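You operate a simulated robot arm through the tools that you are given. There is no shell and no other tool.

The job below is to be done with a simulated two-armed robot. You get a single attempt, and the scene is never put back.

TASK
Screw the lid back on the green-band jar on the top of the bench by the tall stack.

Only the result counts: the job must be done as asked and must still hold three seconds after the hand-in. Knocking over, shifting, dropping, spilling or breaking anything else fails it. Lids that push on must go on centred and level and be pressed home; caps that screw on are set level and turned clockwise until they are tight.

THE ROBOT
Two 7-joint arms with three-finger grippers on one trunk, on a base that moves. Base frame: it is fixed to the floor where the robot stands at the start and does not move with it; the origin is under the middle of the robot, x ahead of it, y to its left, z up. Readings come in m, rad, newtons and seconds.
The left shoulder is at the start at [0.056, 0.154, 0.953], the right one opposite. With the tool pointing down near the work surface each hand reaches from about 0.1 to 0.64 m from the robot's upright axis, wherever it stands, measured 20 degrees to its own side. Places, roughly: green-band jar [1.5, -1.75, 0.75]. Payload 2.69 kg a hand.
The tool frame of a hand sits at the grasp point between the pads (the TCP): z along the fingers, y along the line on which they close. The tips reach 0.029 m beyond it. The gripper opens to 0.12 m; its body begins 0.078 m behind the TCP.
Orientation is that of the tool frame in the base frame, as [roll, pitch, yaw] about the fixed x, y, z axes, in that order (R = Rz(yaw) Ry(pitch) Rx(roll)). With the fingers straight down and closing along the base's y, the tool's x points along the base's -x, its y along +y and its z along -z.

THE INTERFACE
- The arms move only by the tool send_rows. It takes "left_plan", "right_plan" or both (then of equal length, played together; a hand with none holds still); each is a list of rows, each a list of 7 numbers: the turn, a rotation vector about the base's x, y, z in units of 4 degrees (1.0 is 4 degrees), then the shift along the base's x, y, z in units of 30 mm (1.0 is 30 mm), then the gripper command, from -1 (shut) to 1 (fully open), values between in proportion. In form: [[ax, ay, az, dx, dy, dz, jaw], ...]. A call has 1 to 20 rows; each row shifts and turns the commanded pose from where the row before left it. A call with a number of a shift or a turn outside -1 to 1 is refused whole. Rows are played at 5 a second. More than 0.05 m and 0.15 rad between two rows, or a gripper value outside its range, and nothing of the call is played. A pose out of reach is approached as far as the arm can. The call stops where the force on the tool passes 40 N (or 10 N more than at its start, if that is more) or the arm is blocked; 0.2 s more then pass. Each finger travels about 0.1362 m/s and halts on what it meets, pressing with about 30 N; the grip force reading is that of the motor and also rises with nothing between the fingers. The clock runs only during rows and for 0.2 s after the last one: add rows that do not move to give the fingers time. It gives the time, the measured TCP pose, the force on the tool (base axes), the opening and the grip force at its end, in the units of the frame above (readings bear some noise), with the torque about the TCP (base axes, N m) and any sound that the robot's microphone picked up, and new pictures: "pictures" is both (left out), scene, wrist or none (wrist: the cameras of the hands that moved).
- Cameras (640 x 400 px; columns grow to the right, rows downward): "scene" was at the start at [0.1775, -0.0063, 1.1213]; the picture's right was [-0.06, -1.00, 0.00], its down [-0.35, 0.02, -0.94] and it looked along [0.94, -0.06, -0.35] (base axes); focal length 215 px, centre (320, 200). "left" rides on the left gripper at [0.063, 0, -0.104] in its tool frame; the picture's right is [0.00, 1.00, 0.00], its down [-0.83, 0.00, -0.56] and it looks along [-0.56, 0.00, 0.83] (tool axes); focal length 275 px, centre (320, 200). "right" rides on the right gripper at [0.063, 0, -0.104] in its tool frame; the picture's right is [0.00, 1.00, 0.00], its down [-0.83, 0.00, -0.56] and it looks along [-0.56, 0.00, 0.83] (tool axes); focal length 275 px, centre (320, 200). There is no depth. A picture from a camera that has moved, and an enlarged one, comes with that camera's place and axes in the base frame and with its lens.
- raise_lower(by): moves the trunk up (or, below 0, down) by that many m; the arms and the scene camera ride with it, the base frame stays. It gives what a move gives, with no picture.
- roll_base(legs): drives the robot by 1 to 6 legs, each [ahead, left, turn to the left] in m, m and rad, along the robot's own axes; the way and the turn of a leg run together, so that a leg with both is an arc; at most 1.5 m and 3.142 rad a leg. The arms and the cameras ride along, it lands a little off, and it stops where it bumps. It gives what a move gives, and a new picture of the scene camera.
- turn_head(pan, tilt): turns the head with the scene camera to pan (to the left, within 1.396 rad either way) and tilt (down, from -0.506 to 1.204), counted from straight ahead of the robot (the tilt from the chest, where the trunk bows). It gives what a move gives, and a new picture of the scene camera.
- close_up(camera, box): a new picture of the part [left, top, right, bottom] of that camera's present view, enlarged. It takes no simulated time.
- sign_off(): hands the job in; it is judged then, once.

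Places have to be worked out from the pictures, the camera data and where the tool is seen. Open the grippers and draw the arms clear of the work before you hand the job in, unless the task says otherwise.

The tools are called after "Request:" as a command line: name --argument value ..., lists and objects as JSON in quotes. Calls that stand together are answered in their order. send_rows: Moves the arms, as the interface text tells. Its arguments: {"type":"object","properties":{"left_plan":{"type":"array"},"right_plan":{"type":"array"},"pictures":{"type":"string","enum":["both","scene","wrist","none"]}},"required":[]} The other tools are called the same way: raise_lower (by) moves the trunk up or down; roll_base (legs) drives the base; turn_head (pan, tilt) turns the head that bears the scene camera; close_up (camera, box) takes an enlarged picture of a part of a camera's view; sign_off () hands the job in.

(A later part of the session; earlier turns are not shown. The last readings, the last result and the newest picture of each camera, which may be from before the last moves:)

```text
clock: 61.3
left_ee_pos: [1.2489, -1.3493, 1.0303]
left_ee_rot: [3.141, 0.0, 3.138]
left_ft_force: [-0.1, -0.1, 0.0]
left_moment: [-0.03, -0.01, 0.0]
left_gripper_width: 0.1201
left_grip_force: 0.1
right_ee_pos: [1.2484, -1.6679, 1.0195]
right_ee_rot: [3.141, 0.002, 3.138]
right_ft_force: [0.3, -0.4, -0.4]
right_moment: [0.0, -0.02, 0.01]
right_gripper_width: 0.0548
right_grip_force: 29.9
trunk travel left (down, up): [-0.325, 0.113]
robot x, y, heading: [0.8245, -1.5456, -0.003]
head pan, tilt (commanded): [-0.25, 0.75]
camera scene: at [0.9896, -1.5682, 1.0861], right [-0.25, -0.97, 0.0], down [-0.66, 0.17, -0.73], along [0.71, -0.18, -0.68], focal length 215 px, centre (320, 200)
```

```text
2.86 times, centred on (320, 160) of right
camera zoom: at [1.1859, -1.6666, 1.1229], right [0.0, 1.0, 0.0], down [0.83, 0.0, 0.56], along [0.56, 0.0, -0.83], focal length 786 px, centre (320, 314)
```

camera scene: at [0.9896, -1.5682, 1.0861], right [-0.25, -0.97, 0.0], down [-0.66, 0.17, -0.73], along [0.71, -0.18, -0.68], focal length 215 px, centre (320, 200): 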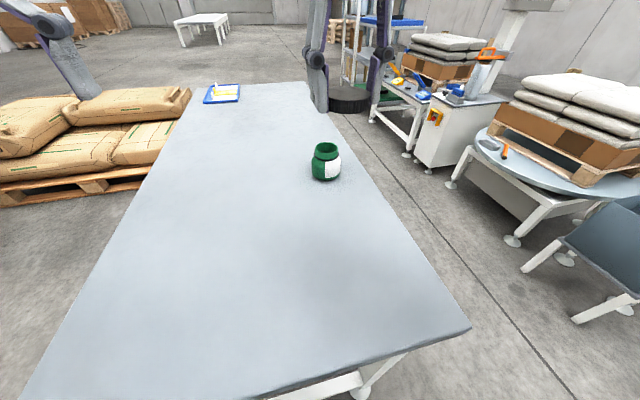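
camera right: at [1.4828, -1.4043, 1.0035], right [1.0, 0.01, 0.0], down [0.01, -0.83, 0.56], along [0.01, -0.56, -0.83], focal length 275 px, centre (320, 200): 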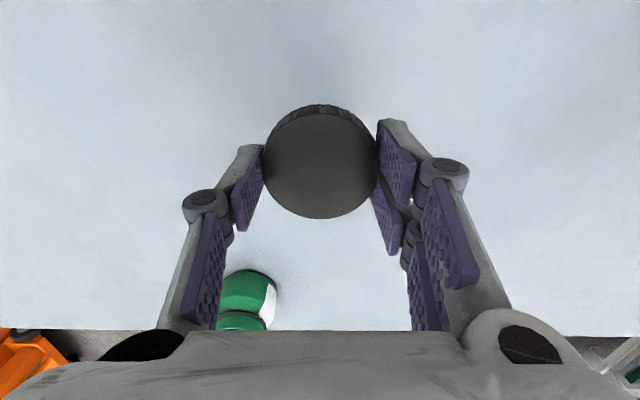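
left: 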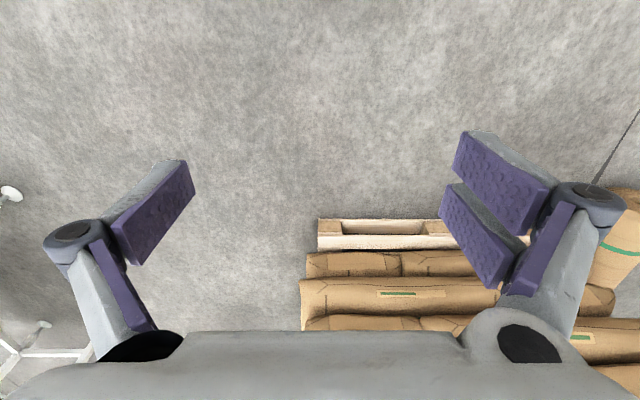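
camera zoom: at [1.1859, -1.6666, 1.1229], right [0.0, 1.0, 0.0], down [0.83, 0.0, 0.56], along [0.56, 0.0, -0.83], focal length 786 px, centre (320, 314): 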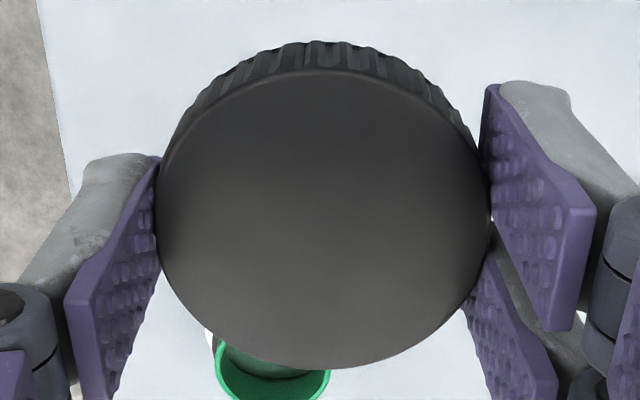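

The lid is gripped about 3 mm ahead of the TCP along x and centred in y. I bring it above the jar (lid bottom ≈0.92) and at the same time swing the left hand round so its camera can view the jar from the side.

Request:
send_rows --right_plan '[[0, 0, 0, 0.99, -0.147, -0.2, -1], [0, 0, 0, 0.99, -0.147, -0.2, -1], [0, 0, 0, 0.99, -0.147, -0.4, -1], [0, 0, 0, 0.99, -0.147, -0.4, -1], [0, 0, 0, 0.99, -0.147, -0.4, -1], [0, 0, 0, 0, 0, -0.4, -1], [0, 0, 0, 0, 0, 0, -1]]' --left_plan '[[0, 0, -1, 0.5, 0.3, 0, 1], [0, 0, -1, 0.5, 0.3, 0, 1], [0, 0, -1, 0.5, 0.3, 0, 1], [0, 0, -1, 0.5, 0.3, 0, 1], [0, 0, -1, 0.5, 0.3, 0, 1], [0, 0, -1, 0, 0, 0, 1], [0, 0, -1, 0, 0, 0, 1]]' --pictures "both"

```text
clock: 62.9
left_ee_pos: [1.3252, -1.3042, 1.0304]
left_ee_rot: [-3.14, 0.0, 2.648]
left_ft_force: [1.3, -0.3, -0.8]
left_moment: [0.0, 0.04, -0.02]
left_gripper_width: 0.1201
left_grip_force: 0.1
right_ee_pos: [1.3807, -1.6878, 0.9614]
right_ee_rot: [-3.141, 0.001, 3.138]
right_ft_force: [0.0, 0.0, 0.0]
right_moment: [0.02, 0.01, -0.04]
right_gripper_width: 0.0547
right_grip_force: 30.0
right hand out of reach, approached as far as the arm can: row 5
trunk travel left (down, up): [-0.325, 0.113]
robot x, y, heading: [0.8228, -1.5494, -0.004]
head pan, tilt (commanded): [-0.25, 0.75]
camera scene: at [0.9895, -1.5683, 1.0861], right [-0.25, -0.97, 0.0], down [-0.66, 0.17, -0.73], along [0.71, -0.18, -0.68], focal length 215 px, centre (320, 200)
camera right: at [1.318, -1.6874, 1.0647], right [0.0, 1.0, 0.0], down [0.83, 0.0, 0.56], along [0.56, 0.0, -0.83], focal length 275 px, centre (320, 200)
camera left: at [1.2688, -1.2744, 1.1342], right [0.48, 0.88, 0.0], down [0.73, -0.4, 0.56], along [0.49, -0.27, -0.83], focal length 275 px, centre (320, 200)
```

scene: 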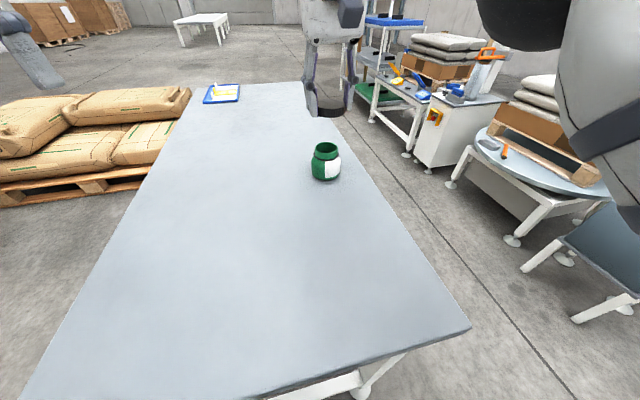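
right: 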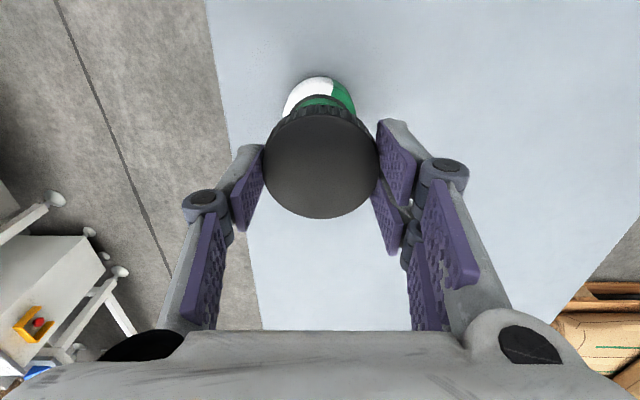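
left: 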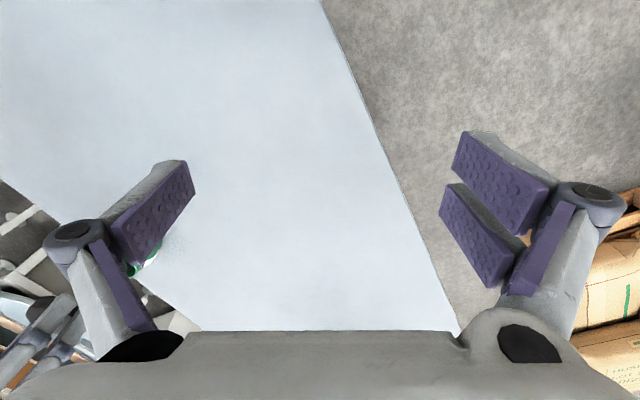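

The right arm hit its reach limit at x≈1.381 at this height. I look straight down to see the clearance between my body and the bench edge so I can move a little closer.

Request:
turn_head --pan 0.0 --tilt 1.2

```text
clock: 63.8
left_ee_pos: [1.3246, -1.3042, 1.0294]
left_ee_rot: [3.141, 0.001, 2.65]
left_ft_force: [0.1, 0.0, -0.2]
left_moment: [0.0, 0.02, 0.01]
left_gripper_width: 0.1199
left_grip_force: 0.0
right_ee_pos: [1.3802, -1.6883, 0.9608]
right_ee_rot: [-3.141, 0.003, 3.139]
right_ft_force: [-0.3, -0.1, -0.3]
right_moment: [-0.02, 0.02, -0.01]
right_gripper_width: 0.0545
right_grip_force: 29.8
trunk travel left (down, up): [-0.325, 0.113]
robot x, y, heading: [0.8261, -1.5453, -0.007]
head pan, tilt (commanded): [0.0, 1.201]
camera scene: at [0.9653, -1.5478, 1.0544], right [0.0, -1.0, 0.0], down [-0.93, 0.0, -0.36], along [0.36, 0.0, -0.93], focal length 215 px, centre (320, 200)
```

scene: 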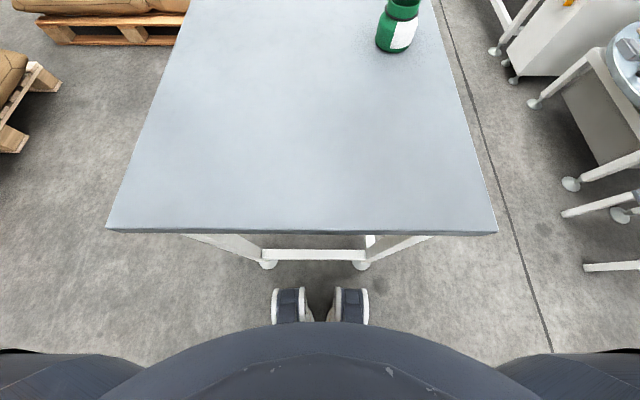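

The bench edge is at x≈1.032 and my body front is at most x≈0.95, so there is room. I move 0.065 m closer and raise the trunk a little for reach.

Request:
roll_base --legs '[[0.065, 0, 0.005]]'

Request:
raise_lower --by 0.06

```text
clock: 64.8
left_ee_pos: [1.39, -1.3023, 1.0303]
left_ee_rot: [3.14, 0.001, 2.655]
left_ft_force: [1.2, -0.6, -0.9]
left_moment: [-0.01, 0.03, 0.0]
left_gripper_width: 0.1203
left_grip_force: 0.0
right_ee_pos: [1.4476, -1.6855, 0.9603]
right_ee_rot: [-3.141, 0.0, -3.139]
right_ft_force: [0.7, -0.8, -0.5]
right_moment: [-0.02, 0.01, 0.0]
right_gripper_width: 0.0549
right_grip_force: 29.9
trunk travel left (down, up): [-0.325, 0.113]
robot x, y, heading: [0.8897, -1.5496, 0.003]
head pan, tilt (commanded): [0.0, 1.201]
camera scene: at [1.0308, -1.5471, 1.0542], right [0.0, -1.0, 0.0], down [-0.93, 0.0, -0.36], along [0.36, 0.0, -0.93], focal length 215 px, centre (320, 200)
```

scene: 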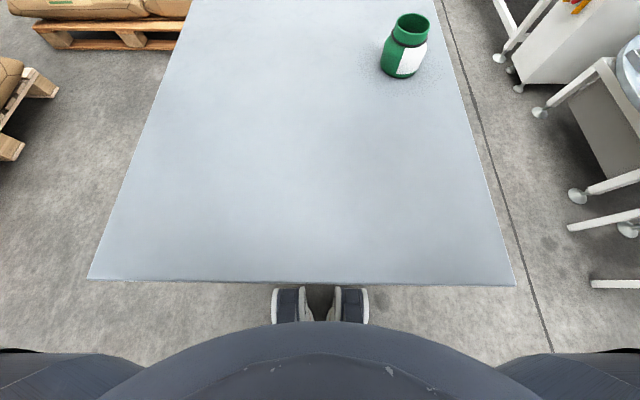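

```text
clock: 65.8
left_ee_pos: [1.389, -1.3017, 1.089]
left_ee_rot: [3.141, -0.002, 2.655]
left_ft_force: [0.8, -0.2, -0.5]
left_moment: [0.01, 0.02, -0.01]
left_gripper_width: 0.1202
left_grip_force: 0.0
right_ee_pos: [1.436, -1.6851, 1.0522]
right_ee_rot: [-3.141, 0.059, -3.14]
right_ft_force: [-0.2, 0.5, -1.0]
right_moment: [0.0, 0.05, -0.01]
right_gripper_width: 0.0547
right_grip_force: 30.4
trunk travel left (down, up): [-0.385, 0.053]
robot x, y, heading: [0.8885, -1.5512, 0.008]
head pan, tilt (commanded): [0.0, 1.201]
```

The right hand drifted slightly (pitch 0.059) while at its reach limit. I bring it back over the jar and read the pose again.

Request:
send_rows --right_plan '[[0, 0, 0, -0.5, -0.1, 0, -1], [0, 0, 0, -0.5, 0, -0.5, -1], [0, 0, 0, 0, 0, -0.5, -1], [0, 0, 0, 0, 0, 0, -1], [0, 0, 0, 0, 0, 0, -1]]' --pictures "none"

Request:
turn_head --pan -0.25 --tilt 0.75

```text
clock: 67.0
left_ee_pos: [1.3885, -1.3021, 1.0899]
left_ee_rot: [-3.14, 0.001, 2.654]
left_ft_force: [0.4, 0.0, 0.3]
left_moment: [0.0, -0.01, 0.0]
left_gripper_width: 0.1202
left_grip_force: 0.1
right_ee_pos: [1.4067, -1.6874, 1.0241]
right_ee_rot: [3.141, 0.063, -3.139]
right_ft_force: [-0.8, -0.2, -0.2]
right_moment: [-0.02, 0.01, 0.02]
right_gripper_width: 0.0548
right_grip_force: 29.6
trunk travel left (down, up): [-0.385, 0.053]
robot x, y, heading: [0.8899, -1.544, 0.01]
head pan, tilt (commanded): [0.0, 1.201]
```

```text
clock: 67.9
left_ee_pos: [1.3887, -1.3014, 1.0903]
left_ee_rot: [3.141, 0.0, 2.654]
left_ft_force: [0.3, -0.4, 1.2]
left_moment: [0.0, -0.01, -0.01]
left_gripper_width: 0.1201
left_grip_force: 0.2
right_ee_pos: [1.4057, -1.688, 1.0244]
right_ee_rot: [3.139, 0.064, -3.141]
right_ft_force: [0.5, 1.4, 0.1]
right_moment: [-0.02, -0.02, 0.02]
right_gripper_width: 0.0547
right_grip_force: 30.3
trunk travel left (down, up): [-0.385, 0.053]
robot x, y, heading: [0.8913, -1.5421, -0.001]
head pan, tilt (commanded): [-0.25, 0.75]
camera scene: at [1.0253, -1.5675, 1.1557], right [-0.25, -0.97, 0.0], down [-0.66, 0.17, -0.73], along [0.71, -0.18, -0.68], focal length 215 px, centre (320, 200)
```

scene: 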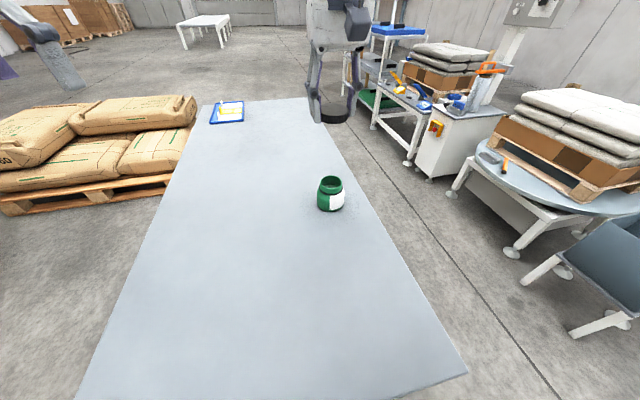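

Raising the trunk also moved the chest back by ~0.03 m, which does not help reach. I lower it back by 0.06 m and look at the poses again.

Request:
raise_lower --by -0.06

Request:
send_rows --right_plan '[[0, 0, 0, 0, 0, 0, -1]]' --pictures "both"

```text
clock: 68.9
left_ee_pos: [1.3873, -1.3018, 1.0312]
left_ee_rot: [3.14, 0.002, 2.655]
left_ft_force: [0.2, -0.1, 0.1]
left_moment: [-0.02, -0.01, 0.0]
left_gripper_width: 0.1198
left_grip_force: 0.1
right_ee_pos: [1.4057, -1.689, 0.9652]
right_ee_rot: [3.14, 0.064, -3.139]
right_ft_force: [-0.3, 0.5, 0.1]
right_moment: [0.0, -0.01, -0.02]
right_gripper_width: 0.0548
right_grip_force: 29.8
trunk travel left (down, up): [-0.325, 0.113]
robot x, y, heading: [0.8885, -1.5466, -0.002]
head pan, tilt (commanded): [-0.25, 0.75]
```

```text
clock: 69.3
left_ee_pos: [1.3877, -1.3019, 1.0322]
left_ee_rot: [3.141, -0.002, 2.656]
left_ft_force: [-0.7, 0.3, 0.1]
left_moment: [-0.01, 0.01, -0.05]
left_gripper_width: 0.12
left_grip_force: 0.0
right_ee_pos: [1.4055, -1.688, 0.9642]
right_ee_rot: [3.139, 0.062, -3.139]
right_ft_force: [-0.2, -0.5, 0.2]
right_moment: [0.05, 0.02, 0.0]
right_gripper_width: 0.0548
right_grip_force: 29.9
trunk travel left (down, up): [-0.325, 0.113]
robot x, y, heading: [0.8892, -1.5469, 0.004]
head pan, tilt (commanded): [-0.25, 0.75]
camera scene: at [1.0544, -1.5675, 1.0861], right [-0.25, -0.97, 0.0], down [-0.66, 0.17, -0.73], along [0.71, -0.18, -0.68], focal length 215 px, centre (320, 200)
camera right: at [1.3365, -1.6881, 1.0638], right [-0.01, 1.0, 0.0], down [0.79, 0.0, 0.61], along [0.61, 0.0, -0.79], focal length 275 px, centre (320, 200)
```

scene: 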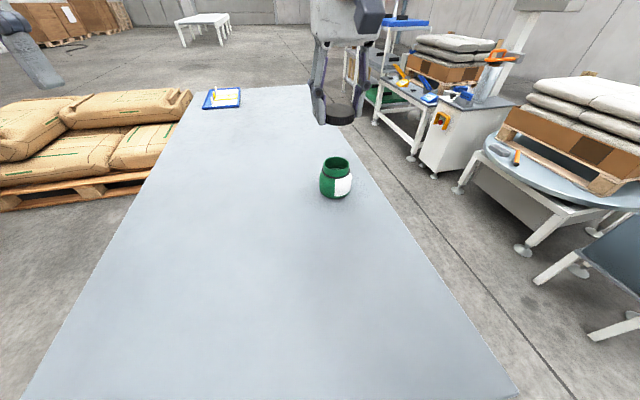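
right: 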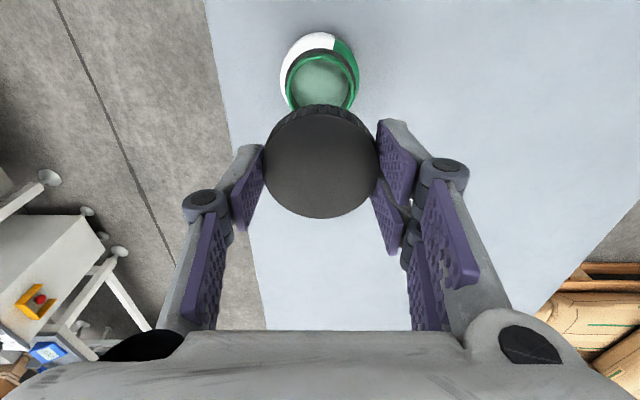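

Both hands are steady. I level the right hand (pitch back to 0) over the jar while rotating the left hand so its camera will look along −y at the jar.

Request:
send_rows --right_plan '[[0, 0.45, 0, -0.14, -0.03, 0, -1], [0, 0.45, 0, -0.14, -0.02, 0, -1], [0, 0, 0, 0, 0, -0.3, -1], [0, 0, 0, 0, 0, -0.3, -1], [0, 0, 0, 0, 0, 0, -1], [0, 0, 0, 0, 0, 0, -1], [0, 0, 0, 0, 0, 0, -1], [0, 0, 0, 0, 0, 0, -1], [0, 0, 0, 0, 0, 0, -1], [0, 0, 0, 0, 0, 0, -1], [0, 0, 0, 0, 0, 0, -1], [0, 0, 0, 0, 0, 0, -1], [0, 0, 0, 0, 0, 0, -1], [0, 0, 0, 0, 0, 0, -1], [0, 0, 0, 0, 0, 0, -1], [0, 0, 0, 0, 0, 0, -1]]' --left_plan '[[0, 0, -0.97, 0.025, -0.2, 0, 1], [0, 0, -0.97, 0.025, -0.2, 0, 1], [0, 0, -0.97, 0.025, -0.2, 0, 1], [0, 0, -0.97, 0.025, -0.2, 0, 1], [0, 0, -0.97, 0.025, -0.2, 0, 1], [0, 0, -0.97, 0.025, -0.2, 0, 1], [0, 0, -0.97, 0.025, -0.2, 0, 1], [0, 0, -0.97, 0.025, -0.2, 0, 1], [0, 0, -0.97, 0.025, -0.2, 0, 1], [0, 0, -0.97, 0.025, -0.2, 0, 1], [0, 0, -0.97, 0.025, -0.2, 0, 1], [0, 0, -0.97, 0.025, -0.2, 0, 1], [0, 0, -0.97, 0.025, -0.2, 0, 1], [0, 0, -0.97, 0.025, -0.2, 0, 1], [0, 0, -0.97, 0.025, -0.2, 0, 1], [0, 0, -0.97, 0.025, -0.2, 0, 1]]' --pictures "both"

```text
clock: 72.7
left_ee_pos: [1.401, -1.3965, 1.03]
left_ee_rot: [-3.141, -0.001, 1.569]
left_ft_force: [0.2, -0.3, 0.4]
left_moment: [0.01, -0.02, 0.02]
left_gripper_width: 0.1199
left_grip_force: 0.0
right_ee_pos: [1.3966, -1.6894, 0.9454]
right_ee_rot: [3.14, 0.001, -3.14]
right_ft_force: [1.1, 0.0, 0.4]
right_moment: [0.02, -0.03, 0.04]
right_gripper_width: 0.0548
right_grip_force: 30.0
trunk travel left (down, up): [-0.325, 0.113]
robot x, y, heading: [0.8916, -1.5431, 0.004]
head pan, tilt (commanded): [-0.25, 0.75]
camera scene: at [1.0544, -1.5676, 1.0861], right [-0.25, -0.97, 0.0], down [-0.66, 0.17, -0.73], along [0.71, -0.18, -0.68], focal length 215 px, centre (320, 200)
camera right: at [1.3346, -1.6897, 1.0497], right [-0.01, 1.0, 0.0], down [0.83, 0.0, 0.56], along [0.56, 0.0, -0.83], focal length 275 px, centre (320, 200)
camera left: at [1.4008, -1.3353, 1.1343], right [1.0, -0.01, 0.0], down [0.0, -0.83, 0.56], along [0.0, -0.56, -0.83], focal length 275 px, centre (320, 200)
```

scene: 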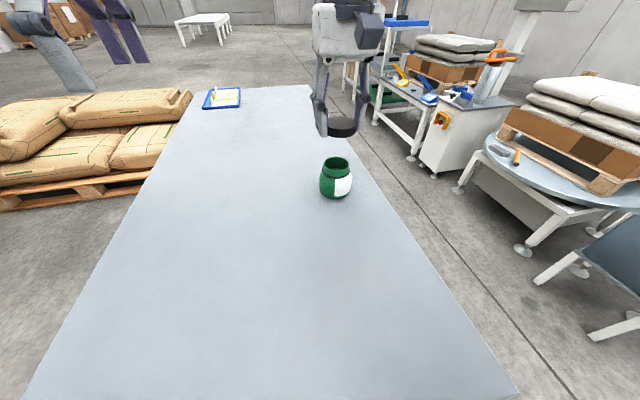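
right: 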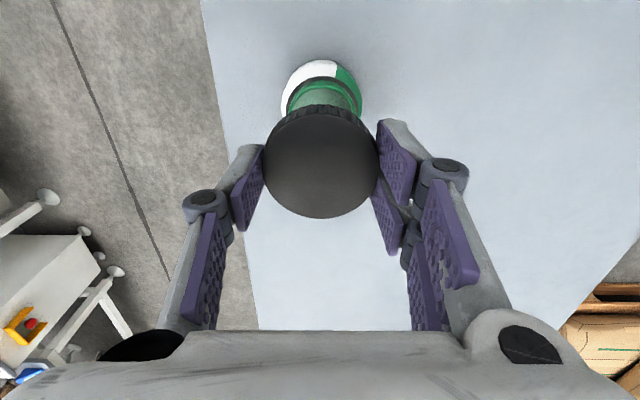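
left: 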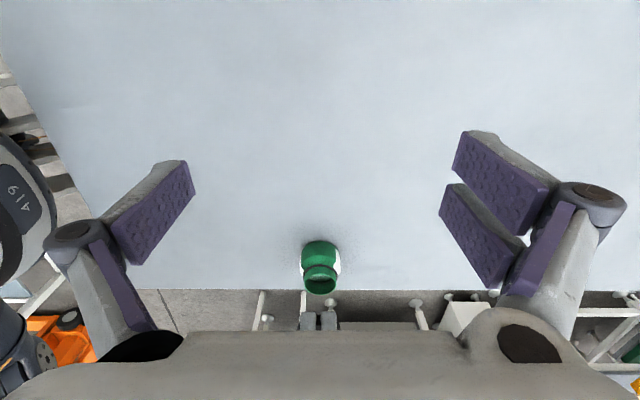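

The left camera confirms the jar at x≈1.401. I tilt the left hand up and bring it nearer so its camera sees both lid and jar from the side.

Request:
send_rows --left_plan '[[-1, 0, 0, 0, -0.7, -0.4, 1], [-1, 0, 0, 0, -0.7, -0.4, 1], [-1, 0, 0, 0, -0.7, -0.4, 1], [-1, 0, 0, 0, -0.7, -0.4, 1], [-1, 0, 0, 0, -0.7, -0.4, 1], [-1, 0, 0, 0, -0.7, -0.4, 1], [0, 0, 0, 0, 0, 0, 1]]' --pictures "wrist"

Request:
close_up --camera "scene" --box '[280, 60, 400, 210]'

```text
clock: 74.3
left_ee_pos: [1.3997, -1.5248, 0.9587]
left_ee_rot: [-3.141, 0.422, 1.571]
left_ft_force: [0.8, 0.3, -0.7]
left_moment: [-0.02, -0.03, 0.0]
left_gripper_width: 0.1198
left_grip_force: 0.0
right_ee_pos: [1.3971, -1.6882, 0.9458]
right_ee_rot: [3.139, 0.001, -3.139]
right_ft_force: [-0.3, 0.4, 0.6]
right_moment: [0.01, 0.0, -0.01]
right_gripper_width: 0.0547
right_grip_force: 29.7
trunk travel left (down, up): [-0.325, 0.113]
robot x, y, heading: [0.8885, -1.5446, 0.006]
head pan, tilt (commanded): [-0.25, 0.75]
camera left: at [1.401, -1.4247, 1.0272], right [1.0, 0.0, 0.0], down [0.0, -0.53, 0.85], along [0.0, -0.85, -0.53], focal length 275 px, centre (320, 200)
```

left: 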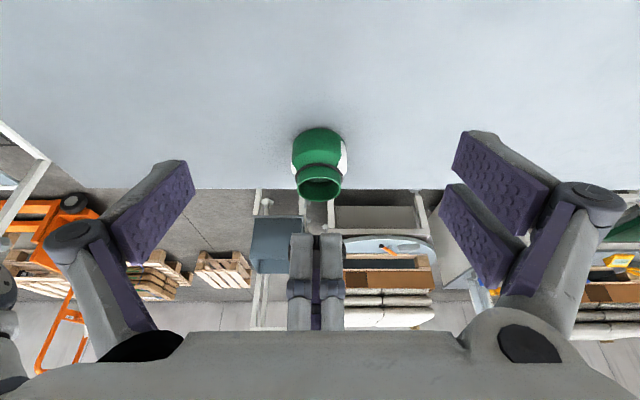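

```text
2.67 times, centred on (340, 135) of scene
camera zoom: at [1.0544, -1.5675, 1.0861], right [-0.25, -0.97, 0.0], down [-0.66, 0.17, -0.73], along [0.71, -0.18, -0.68], focal length 572 px, centre (267, 373)
```

zoom: 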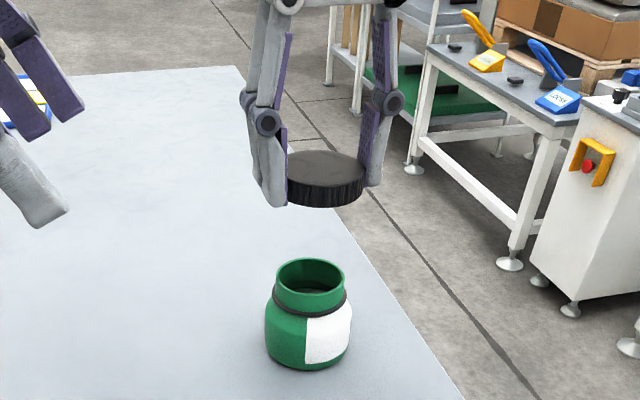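

From the left view the jar is at x≈1.400, but two of the right fingers hide the lid. I rotate the right hand 80° counter-clockwise (also giving travel for clockwise turning) and watch for its limit.

Request:
send_rows --right_plan '[[0, 0, 1, 0, 0, 0, -1], [0, 0, 1, 0, 0, 0, -1], [0, 0, 1, 0, 0, 0, -1], [0, 0, 1, 0, 0, 0, -1], [0, 0, 1, 0, 0, 0, -1], [0, 0, 1, 0, 0, 0, -1], [0, 0, 1, 0, 0, 0, -1], [0, 0, 1, 0, 0, 0, -1], [0, 0, 1, 0, 0, 0, -1], [0, 0, 1, 0, 0, 0, -1], [0, 0, 1, 0, 0, 0, -1], [0, 0, 1, 0, 0, 0, -1], [0, 0, 1, 0, 0, 0, -1], [0, 0, 1, 0, 0, 0, -1], [0, 0, 1, 0, 0, 0, -1], [0, 0, 1, 0, 0, 0, -1], [0, 0, 1, 0, 0, 0, -1], [0, 0, 1, 0, 0, 0, -1], [0, 0, 1, 0, 0, 0, -1], [0, 0, 1, 0, 0, 0, -1]]' --pictures "both"

```text
clock: 78.5
left_ee_pos: [1.4008, -1.5243, 0.9577]
left_ee_rot: [-3.141, 0.419, 1.571]
left_ft_force: [0.7, 0.2, -0.7]
left_moment: [0.0, -0.03, 0.01]
left_gripper_width: 0.1199
left_grip_force: 0.0
right_ee_pos: [1.3972, -1.6895, 0.9466]
right_ee_rot: [3.139, -0.001, -1.745]
right_ft_force: [0.0, 0.1, -0.3]
right_moment: [0.01, 0.03, -0.04]
right_gripper_width: 0.0548
right_grip_force: 29.8
trunk travel left (down, up): [-0.325, 0.113]
robot x, y, heading: [0.8885, -1.5456, 0.005]
head pan, tilt (commanded): [-0.25, 0.75]
camera scene: at [1.0544, -1.5675, 1.0861], right [-0.25, -0.97, 0.0], down [-0.66, 0.17, -0.73], along [0.71, -0.18, -0.68], focal length 215 px, centre (320, 200)
camera right: at [1.3873, -1.7512, 1.0497], right [-0.99, 0.17, 0.0], down [0.14, 0.82, 0.56], along [0.09, 0.55, -0.83], focal length 275 px, centre (320, 200)
```

scene: 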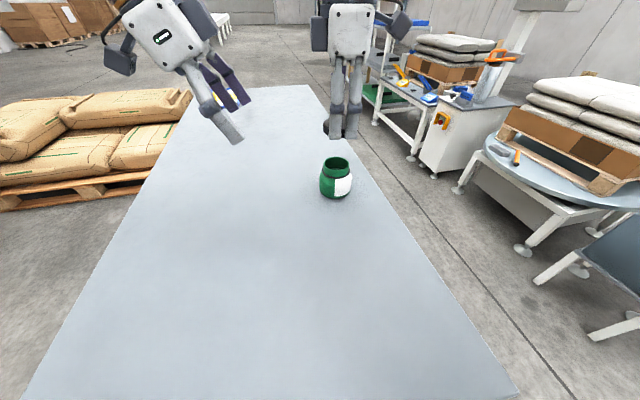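
right: 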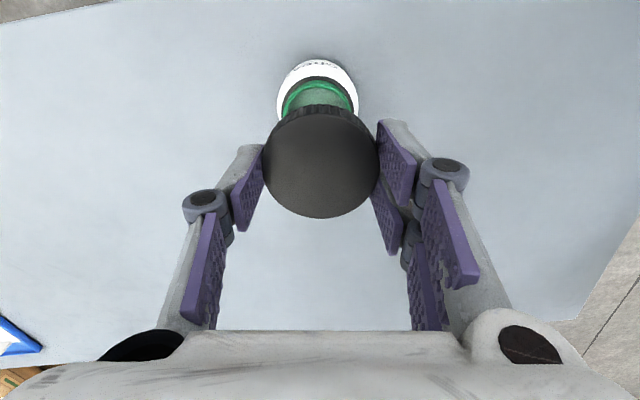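

The rotation was clean (yaw −1.745). I enlarge the right, left and scene views to measure the jar axis relative to the hand.

Request:
close_up --camera "right" --box '[240, 40, 400, 140]'

Request:
close_up --camera "left" --box '[240, 110, 400, 330]'

Request:
close_up --camera "scene" --box '[280, 100, 400, 210]'

```text
4.00 times, centred on (320, 90) of right
camera zoom: at [1.3873, -1.7512, 1.0497], right [-0.99, 0.17, 0.0], down [0.14, 0.82, 0.56], along [0.09, 0.55, -0.83], focal length 1101 px, centre (320, 640)
```

zoom: 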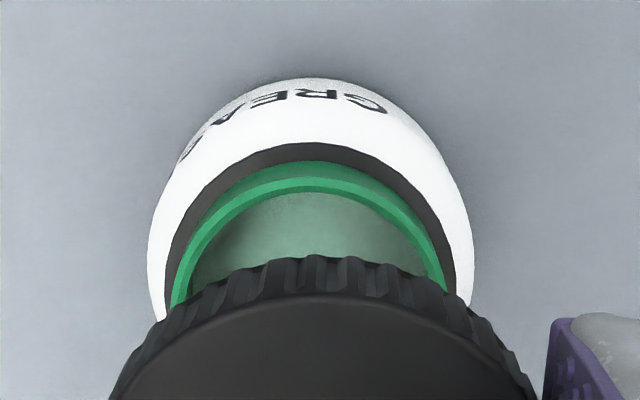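

```text
1.82 times, centred on (320, 220) of left
camera zoom: at [1.4011, -1.4246, 1.0275], right [1.0, 0.0, 0.0], down [0.0, -0.53, 0.85], along [0.0, -0.85, -0.53], focal length 500 px, centre (320, 164)
```

zoom: 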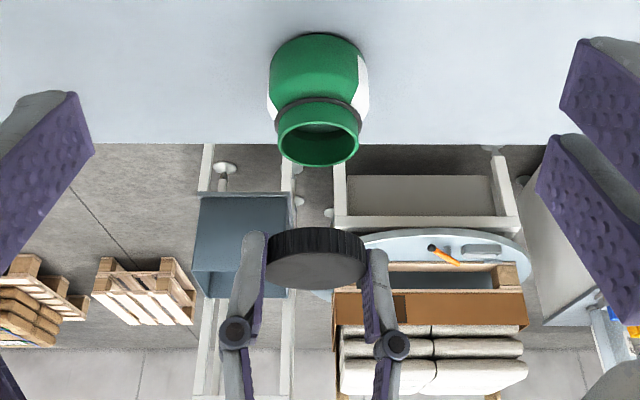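

```text
3.64 times, centred on (340, 155) of scene
camera zoom: at [1.0544, -1.5675, 1.0861], right [-0.25, -0.97, 0.0], down [-0.66, 0.17, -0.73], along [0.71, -0.18, -0.68], focal length 780 px, centre (247, 364)
```

zoom: 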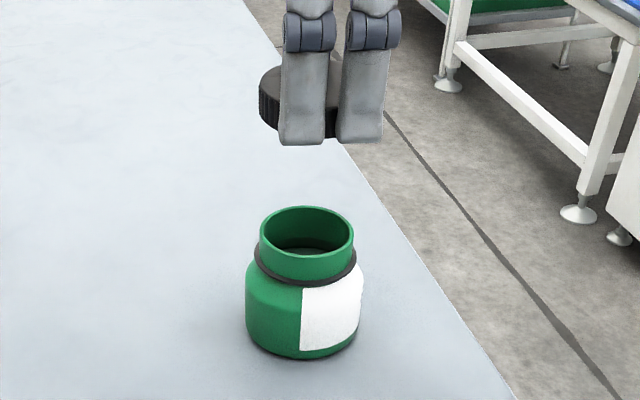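

Request:
close_up --camera "left" --box '[285, 225, 355, 285]'

Request:
close_up --camera "left" --box '[280, 120, 360, 205]'

```text
6.67 times, centred on (320, 255) of left
camera zoom: at [1.4011, -1.4246, 1.0275], right [1.0, 0.0, 0.0], down [0.0, -0.53, 0.85], along [0.0, -0.85, -0.53], focal length 1835 px, centre (320, -167)
```

zoom: 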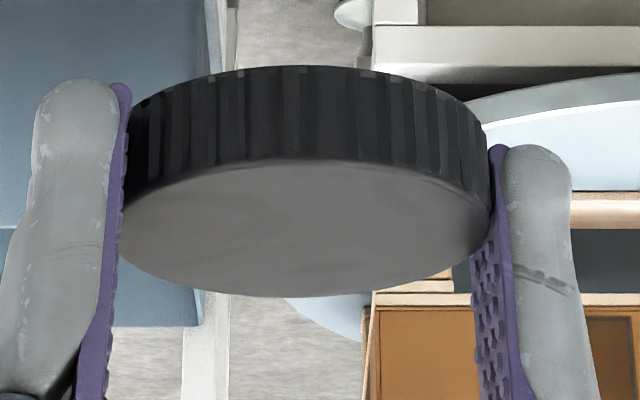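

```text
4.71 times, centred on (320, 162) of left
camera zoom: at [1.4011, -1.4246, 1.0275], right [1.0, 0.0, 0.0], down [0.0, -0.53, 0.85], along [0.0, -0.85, -0.53], focal length 1295 px, centre (320, 376)
```

zoom: 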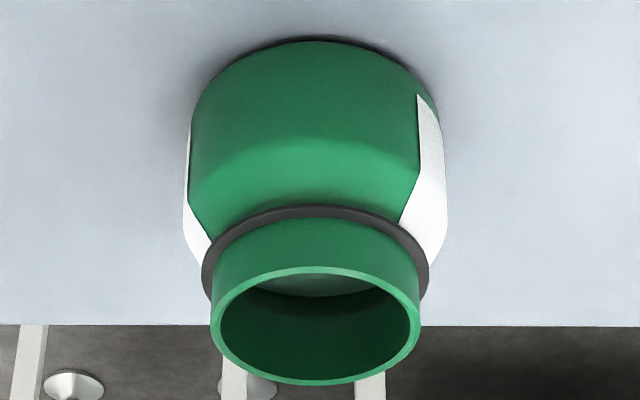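

Request:
close_up --camera "left" --box '[292, 228, 324, 252]'

Request:
close_up --camera "left" --box '[314, 228, 346, 252]'

Request:
close_up --camera "left" --box '[292, 240, 348, 275]'

```text
16.00 times, centred on (308, 240) of left
camera zoom: at [1.4011, -1.4246, 1.0275], right [1.0, 0.0, 0.0], down [0.0, -0.53, 0.85], along [0.0, -0.85, -0.53], focal length 4404 px, centre (512, -440)
```

zoom: 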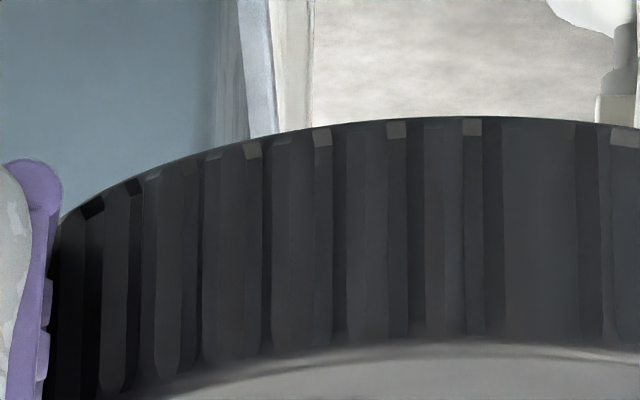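

```text
16.00 times, centred on (330, 240) of left
camera zoom: at [1.4011, -1.4246, 1.0275], right [1.0, 0.0, 0.0], down [0.0, -0.53, 0.85], along [0.0, -0.85, -0.53], focal length 4404 px, centre (160, -440)
```

zoom: 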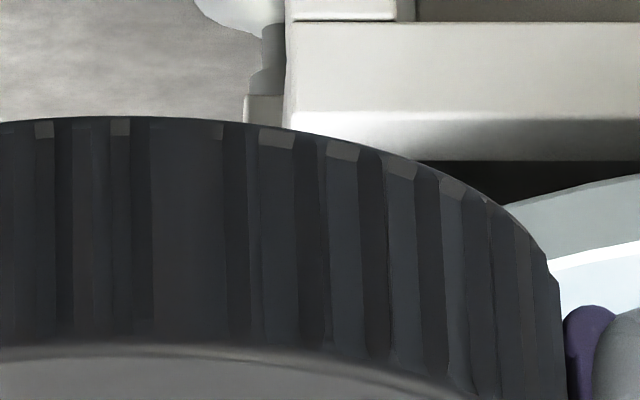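

```text
11.43 times, centred on (320, 258) of left
camera zoom: at [1.4011, -1.4246, 1.0275], right [1.0, 0.0, 0.0], down [0.0, -0.53, 0.85], along [0.0, -0.85, -0.53], focal length 3146 px, centre (320, -457)
```

zoom: 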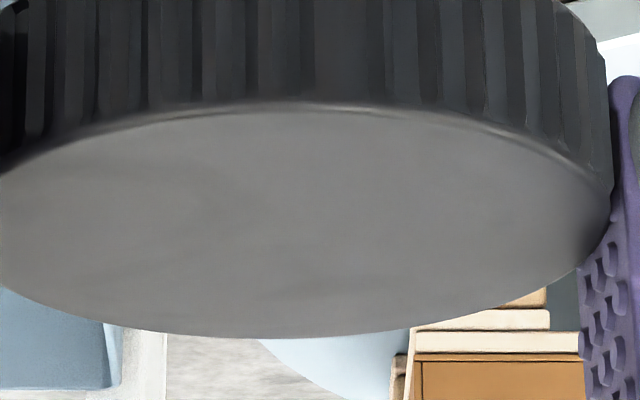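

The lid is level; measured offsets suggest the jar axis is about 1.4 mm further +x and 1 mm further +y than the lid. I apply that, rotate 10° more to square up, and lower until the lid is a few mm above the rim.

Request:
send_rows --right_plan '[[0, 0, 0.8, 0.02, 0.02, -0.4, -1], [0, 0, 0.8, 0.02, 0.02, -0.4, -1], [0, 0, 0.8, 0, 0, -0.4, -1], [0, 0, 0.1, 0, 0, -0.4, -1], [0, 0, 0, 0, 0, -0.3, -1], [0, 0, 0, 0, 0, -0.2, -1], [0, 0, 0, 0, 0, 0, -1], [0, 0, 0, 0, 0, 0, -1]]' --pictures "none"

Request:
close_up --camera "left" --box '[270, 120, 370, 250]'

Request:
close_up --camera "scene" --box '[290, 110, 380, 205]'

Request:
close_up --camera "right" --box '[240, 40, 400, 140]'

```text
clock: 80.3
left_ee_pos: [1.4009, -1.5239, 0.9585]
left_ee_rot: [3.14, 0.419, 1.572]
left_ft_force: [0.0, -0.1, 0.4]
left_moment: [0.01, 0.04, 0.03]
left_gripper_width: 0.1204
left_grip_force: 0.0
right_ee_pos: [1.398, -1.6888, 0.882]
right_ee_rot: [3.14, 0.001, -1.57]
right_ft_force: [-0.1, -0.3, 0.4]
right_moment: [-0.04, 0.02, -0.01]
right_gripper_width: 0.0547
right_grip_force: 30.0
trunk travel left (down, up): [-0.325, 0.113]
robot x, y, heading: [0.8902, -1.5485, 0.001]
head pan, tilt (commanded): [-0.25, 0.75]
```

```text
3.08 times, centred on (320, 185) of left
camera zoom: at [1.4011, -1.4245, 1.0275], right [1.0, 0.0, 0.0], down [0.0, -0.53, 0.85], along [0.0, -0.85, -0.53], focal length 847 px, centre (320, 246)
```

zoom: 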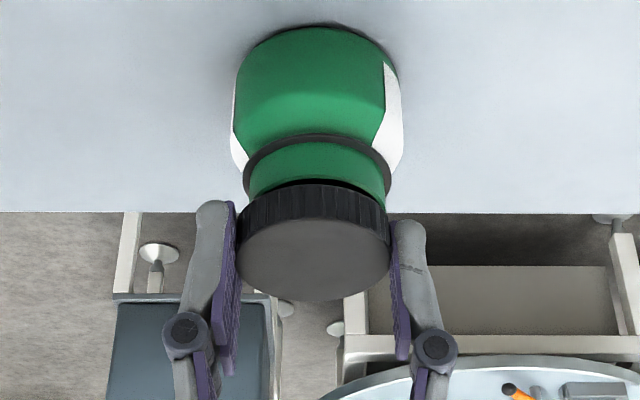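

```text
4.21 times, centred on (335, 158) of scene
camera zoom: at [1.0544, -1.5675, 1.0861], right [-0.25, -0.97, 0.0], down [-0.66, 0.17, -0.73], along [0.71, -0.18, -0.68], focal length 904 px, centre (257, 379)
```

zoom: 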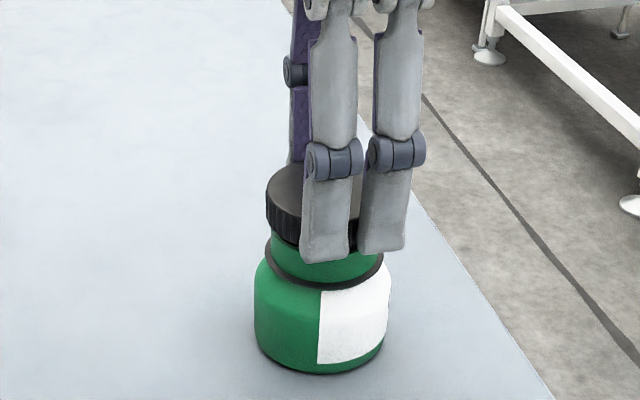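

```text
4.00 times, centred on (320, 90) of right
camera zoom: at [1.3991, -1.7508, 0.9866], right [-1.0, -0.01, 0.0], down [0.0, 0.83, 0.56], along [0.0, 0.56, -0.83], focal length 1101 px, centre (320, 640)
```

zoom: 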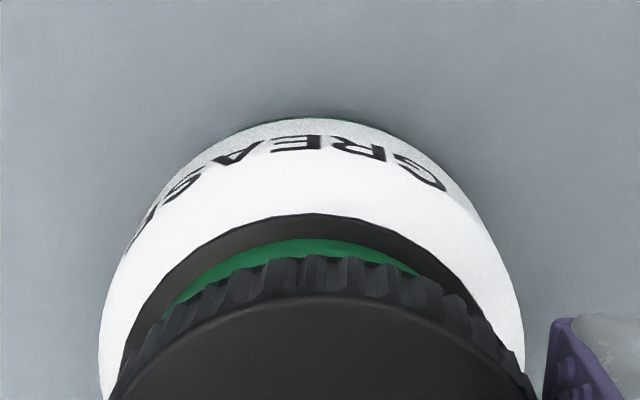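

Now the lid needs about +1.4 mm in x and ~+0.4 mm in y to sit on the jar's axis. I apply that and lower 8 mm in small steps while watching the force.

Request:
send_rows --right_plan '[[0, 0, 0, 0.047, 0.013, 0, -1], [0, 0, 0, 0, 0, -0.067, -1], [0, 0, 0, 0, 0, -0.067, -1], [0, 0, 0, 0, 0, -0.067, -1], [0, 0, 0, 0, 0, -0.067, -1], [0, 0, 0, 0, 0, 0, -1]]' --pictures "none"

Request:
close_up --camera "left" --box '[280, 125, 360, 235]'

Request:
close_up --camera "scene" --box '[300, 120, 380, 205]'

```text
clock: 81.7
left_ee_pos: [1.4011, -1.5236, 0.9583]
left_ee_rot: [-3.142, 0.421, 1.571]
left_ft_force: [0.5, 1.2, 0.2]
left_moment: [0.01, 0.02, 0.0]
left_gripper_width: 0.1201
left_grip_force: 0.0
right_ee_pos: [1.3998, -1.6882, 0.8755]
right_ee_rot: [3.138, 0.001, -1.569]
right_ft_force: [-0.1, -0.7, -0.2]
right_moment: [-0.03, -0.01, 0.0]
right_gripper_width: 0.0546
right_grip_force: 29.8
trunk travel left (down, up): [-0.325, 0.113]
robot x, y, heading: [0.8872, -1.5458, 0.001]
head pan, tilt (commanded): [-0.25, 0.75]
```

```text
3.64 times, centred on (320, 180) of left
camera zoom: at [1.4011, -1.4245, 1.0275], right [1.0, 0.0, 0.0], down [0.0, -0.53, 0.85], along [0.0, -0.85, -0.53], focal length 1001 px, centre (320, 273)
```

zoom: 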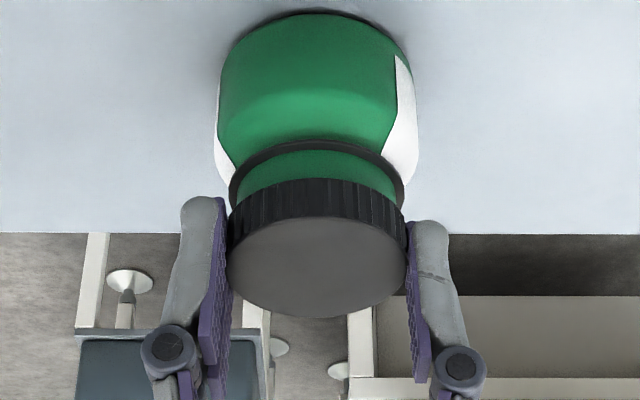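

```text
4.71 times, centred on (340, 162) of scene
camera zoom: at [1.0544, -1.5675, 1.0861], right [-0.25, -0.97, 0.0], down [-0.66, 0.17, -0.73], along [0.71, -0.18, -0.68], focal length 1010 px, centre (226, 376)
```

zoom: 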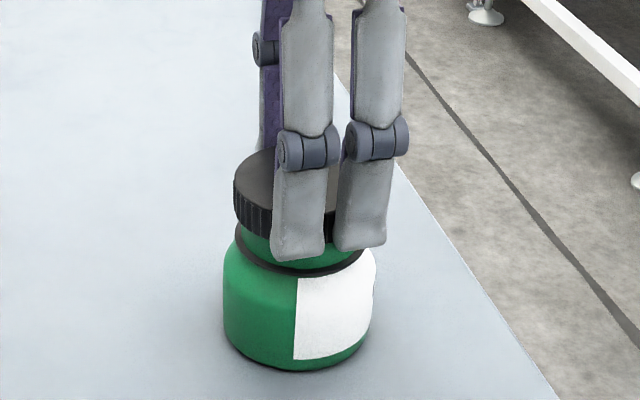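

Lid and jar are aligned within about half a millimetre and there is no contact yet. I nudge y back 0.4 mm and continue lowering in 1.5 mm steps.

Request:
send_rows --right_plan '[[0, 0, 0, 0, -0.015, -0.05, -1], [0, 0, 0, 0, 0, -0.05, -1], [0, 0, 0, 0, 0, -0.05, -1], [0, 0, 0, 0, 0, 0, -1]]' --pictures "none"

```text
clock: 82.7
left_ee_pos: [1.4011, -1.5241, 0.9573]
left_ee_rot: [-3.141, 0.419, 1.571]
left_ft_force: [0.1, -0.2, -0.8]
left_moment: [0.0, 0.01, 0.02]
left_gripper_width: 0.1202
left_grip_force: 0.0
right_ee_pos: [1.3997, -1.6885, 0.8705]
right_ee_rot: [3.14, -0.001, -1.568]
right_ft_force: [0.1, 0.1, -0.2]
right_moment: [0.0, 0.0, -0.01]
right_gripper_width: 0.0546
right_grip_force: 29.8
trunk travel left (down, up): [-0.325, 0.113]
robot x, y, heading: [0.8889, -1.5491, -0.003]
head pan, tilt (commanded): [-0.25, 0.75]
```

Request:
send_rows --right_plan '[[0, 0, 0, 0, 0, -0.05, -1], [0, 0, 0, 0, 0, -0.05, -1], [0, 0, 0, 0, 0, 0, -1]]' --pictures "none"

Request:
close_up --camera "left" --box '[280, 125, 360, 235]'

```text
clock: 83.5
left_ee_pos: [1.4012, -1.5235, 0.9587]
left_ee_rot: [3.141, 0.419, 1.571]
left_ft_force: [1.1, 0.5, 0.7]
left_moment: [0.0, -0.03, 0.01]
left_gripper_width: 0.1199
left_grip_force: 0.0
right_ee_pos: [1.4, -1.6881, 0.8687]
right_ee_rot: [3.141, 0.0, -1.568]
right_ft_force: [-0.4, 0.3, 4.1]
right_moment: [0.01, -0.2, 0.03]
right_gripper_width: 0.0549
right_grip_force: 30.3
trunk travel left (down, up): [-0.325, 0.113]
robot x, y, heading: [0.8901, -1.5455, -0.001]
head pan, tilt (commanded): [-0.25, 0.75]
```

```text
3.64 times, centred on (320, 180) of left
camera zoom: at [1.4008, -1.4245, 1.0277], right [1.0, 0.0, 0.0], down [0.0, -0.53, 0.85], along [0.0, -0.85, -0.53], focal length 1001 px, centre (320, 273)
```

zoom: 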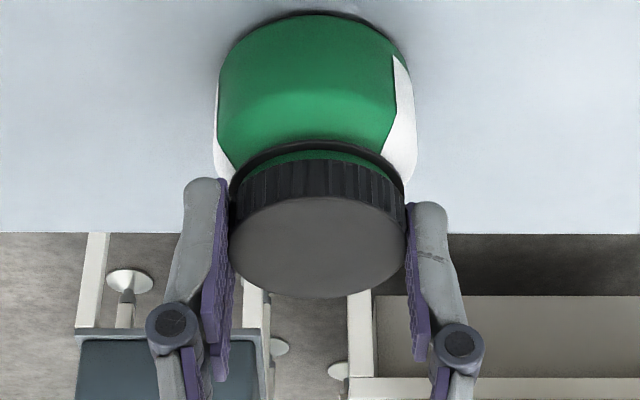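

Light contact (4 N) with the lid about 6 mm down over the neck – it seems to be on the thread start. I turn clockwise 40° with a very slight downward feed and read forces.

Request:
send_rows --right_plan '[[0, 0, -1, 0, 0, -0.003, -1], [0, 0, -1, 0, 0, -0.003, -1], [0, 0, -1, 0, 0, -0.003, -1], [0, 0, -1, 0, 0, -0.003, -1], [0, 0, -1, 0, 0, -0.003, -1], [0, 0, -1, 0, 0, -0.003, -1], [0, 0, -1, 0, 0, -0.003, -1], [0, 0, -1, 0, 0, -0.003, -1], [0, 0, -1, 0, 0, -0.003, -1], [0, 0, -1, 0, 0, -0.003, -1]]' --pictures "none"

Request:
close_up --camera "left" --box '[280, 125, 360, 235]'

Request:
close_up --camera "scene" --box '[300, 120, 380, 205]'

```text
clock: 85.7
left_ee_pos: [1.3999, -1.5234, 0.9581]
left_ee_rot: [-3.141, 0.419, 1.571]
left_ft_force: [0.5, 0.8, 0.0]
left_moment: [-0.02, 0.01, -0.01]
left_gripper_width: 0.1199
left_grip_force: 0.1
right_ee_pos: [1.3989, -1.6878, 0.8674]
right_ee_rot: [3.141, 0.0, -2.269]
right_ft_force: [-2.4, 2.0, 7.5]
right_moment: [0.08, -0.04, 0.01]
right_gripper_width: 0.0549
right_grip_force: 30.3
trunk travel left (down, up): [-0.325, 0.113]
robot x, y, heading: [0.8895, -1.5499, 0.006]
head pan, tilt (commanded): [-0.25, 0.75]
```

```text
3.64 times, centred on (320, 180) of left
camera zoom: at [1.4004, -1.4242, 1.0278], right [1.0, 0.0, 0.0], down [0.0, -0.53, 0.85], along [0.0, -0.85, -0.53], focal length 1001 px, centre (320, 273)
```

zoom: 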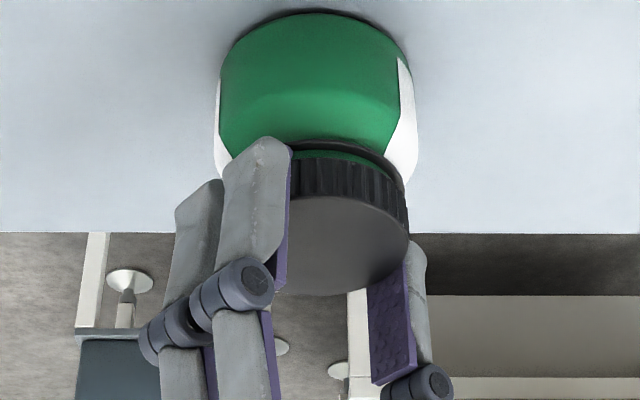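

```text
4.71 times, centred on (340, 162) of scene
camera zoom: at [1.0538, -1.5672, 1.0862], right [-0.25, -0.97, 0.0], down [-0.66, 0.17, -0.73], along [0.71, -0.18, -0.68], focal length 1010 px, centre (226, 376)
```

zoom: 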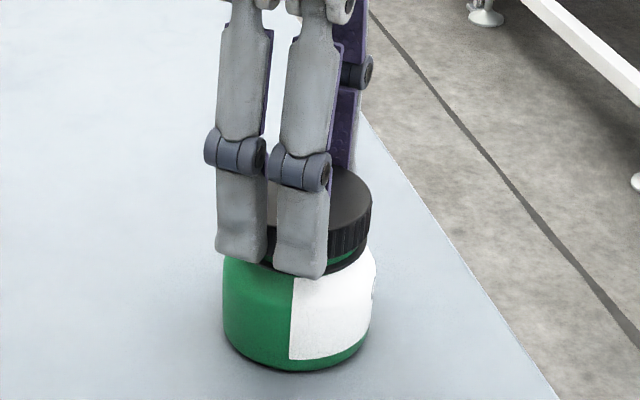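

The lid turned 40° with only ~4° of jar movement and gentle forces (7.5 N down). I keep turning clockwise 80° more with a slight feed.

Request:
send_rows --right_plan '[[0, 0, -1, -0.01, 0.01, -0.002, -1], [0, 0, -1, 0, 0, -0.002, -1], [0, 0, -1, 0, 0, -0.002, -1], [0, 0, -1, 0, 0, -0.002, -1], [0, 0, -1, 0, 0, -0.002, -1], [0, 0, -1, 0, 0, -0.002, -1], [0, 0, -1, 0, 0, -0.002, -1], [0, 0, -1, 0, 0, -0.002, -1], [0, 0, -1, 0, 0, -0.002, -1], [0, 0, -1, 0, 0, -0.002, -1], [0, 0, -1, 0, 0, -0.002, -1], [0, 0, -1, 0, 0, -0.002, -1], [0, 0, -1, 0, 0, -0.002, -1], [0, 0, -1, 0, 0, -0.002, -1], [0, 0, -1, 0, 0, -0.002, -1], [0, 0, -1, 0, 0, -0.002, -1], [0, 0, -1, 0, 0, -0.002, -1], [0, 0, -1, 0, 0, -0.002, -1], [0, 0, -1, 0, 0, -0.002, -1], [0, 0, -1, 0, 0, -0.002, -1]]' --pictures "none"

Request:
close_up --camera "left" --box '[280, 125, 360, 235]'

Request:
close_up --camera "scene" --box '[300, 120, 380, 205]'

```text
clock: 89.9
left_ee_pos: [1.3997, -1.5224, 0.9582]
left_ee_rot: [3.139, 0.42, 1.57]
left_ft_force: [0.0, -0.2, -0.6]
left_moment: [0.02, 0.03, -0.02]
left_gripper_width: 0.1201
left_grip_force: 0.1
right_ee_pos: [1.3991, -1.6877, 0.8673]
right_ee_rot: [3.14, 0.0, 2.618]
right_ft_force: [-1.3, 4.9, 16.9]
right_moment: [0.03, 0.1, 0.02]
right_gripper_width: 0.0546
right_grip_force: 30.1
trunk travel left (down, up): [-0.325, 0.113]
robot x, y, heading: [0.8842, -1.5531, -0.001]
head pan, tilt (commanded): [-0.25, 0.75]
```

```text
3.64 times, centred on (320, 180) of left
camera zoom: at [1.4, -1.4238, 1.028], right [1.0, 0.0, 0.0], down [0.0, -0.53, 0.85], along [0.0, -0.85, -0.53], focal length 1001 px, centre (320, 273)
```

zoom: 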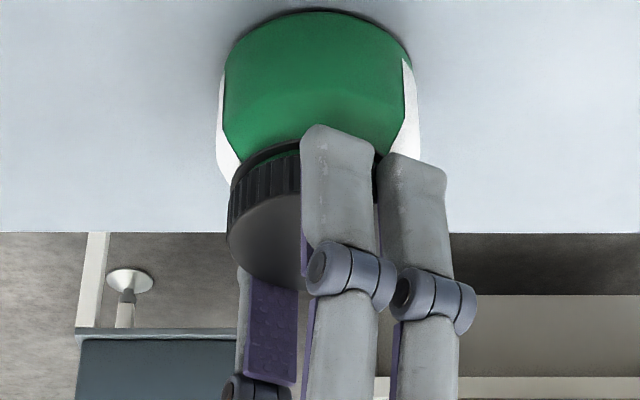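

```text
4.71 times, centred on (340, 162) of scene
camera zoom: at [1.0533, -1.5668, 1.0863], right [-0.25, -0.97, 0.0], down [-0.66, 0.17, -0.73], along [0.71, -0.18, -0.68], focal length 1010 px, centre (226, 376)
```

zoom: 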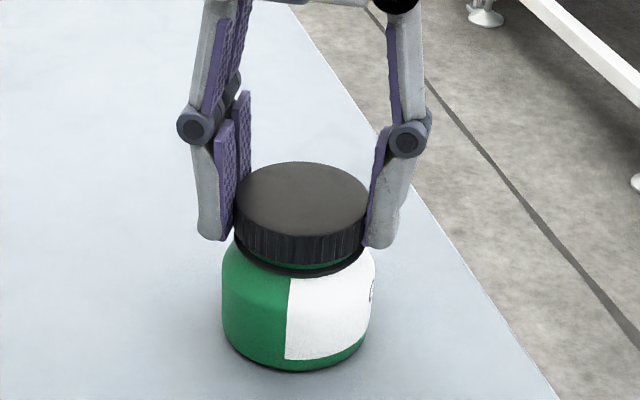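

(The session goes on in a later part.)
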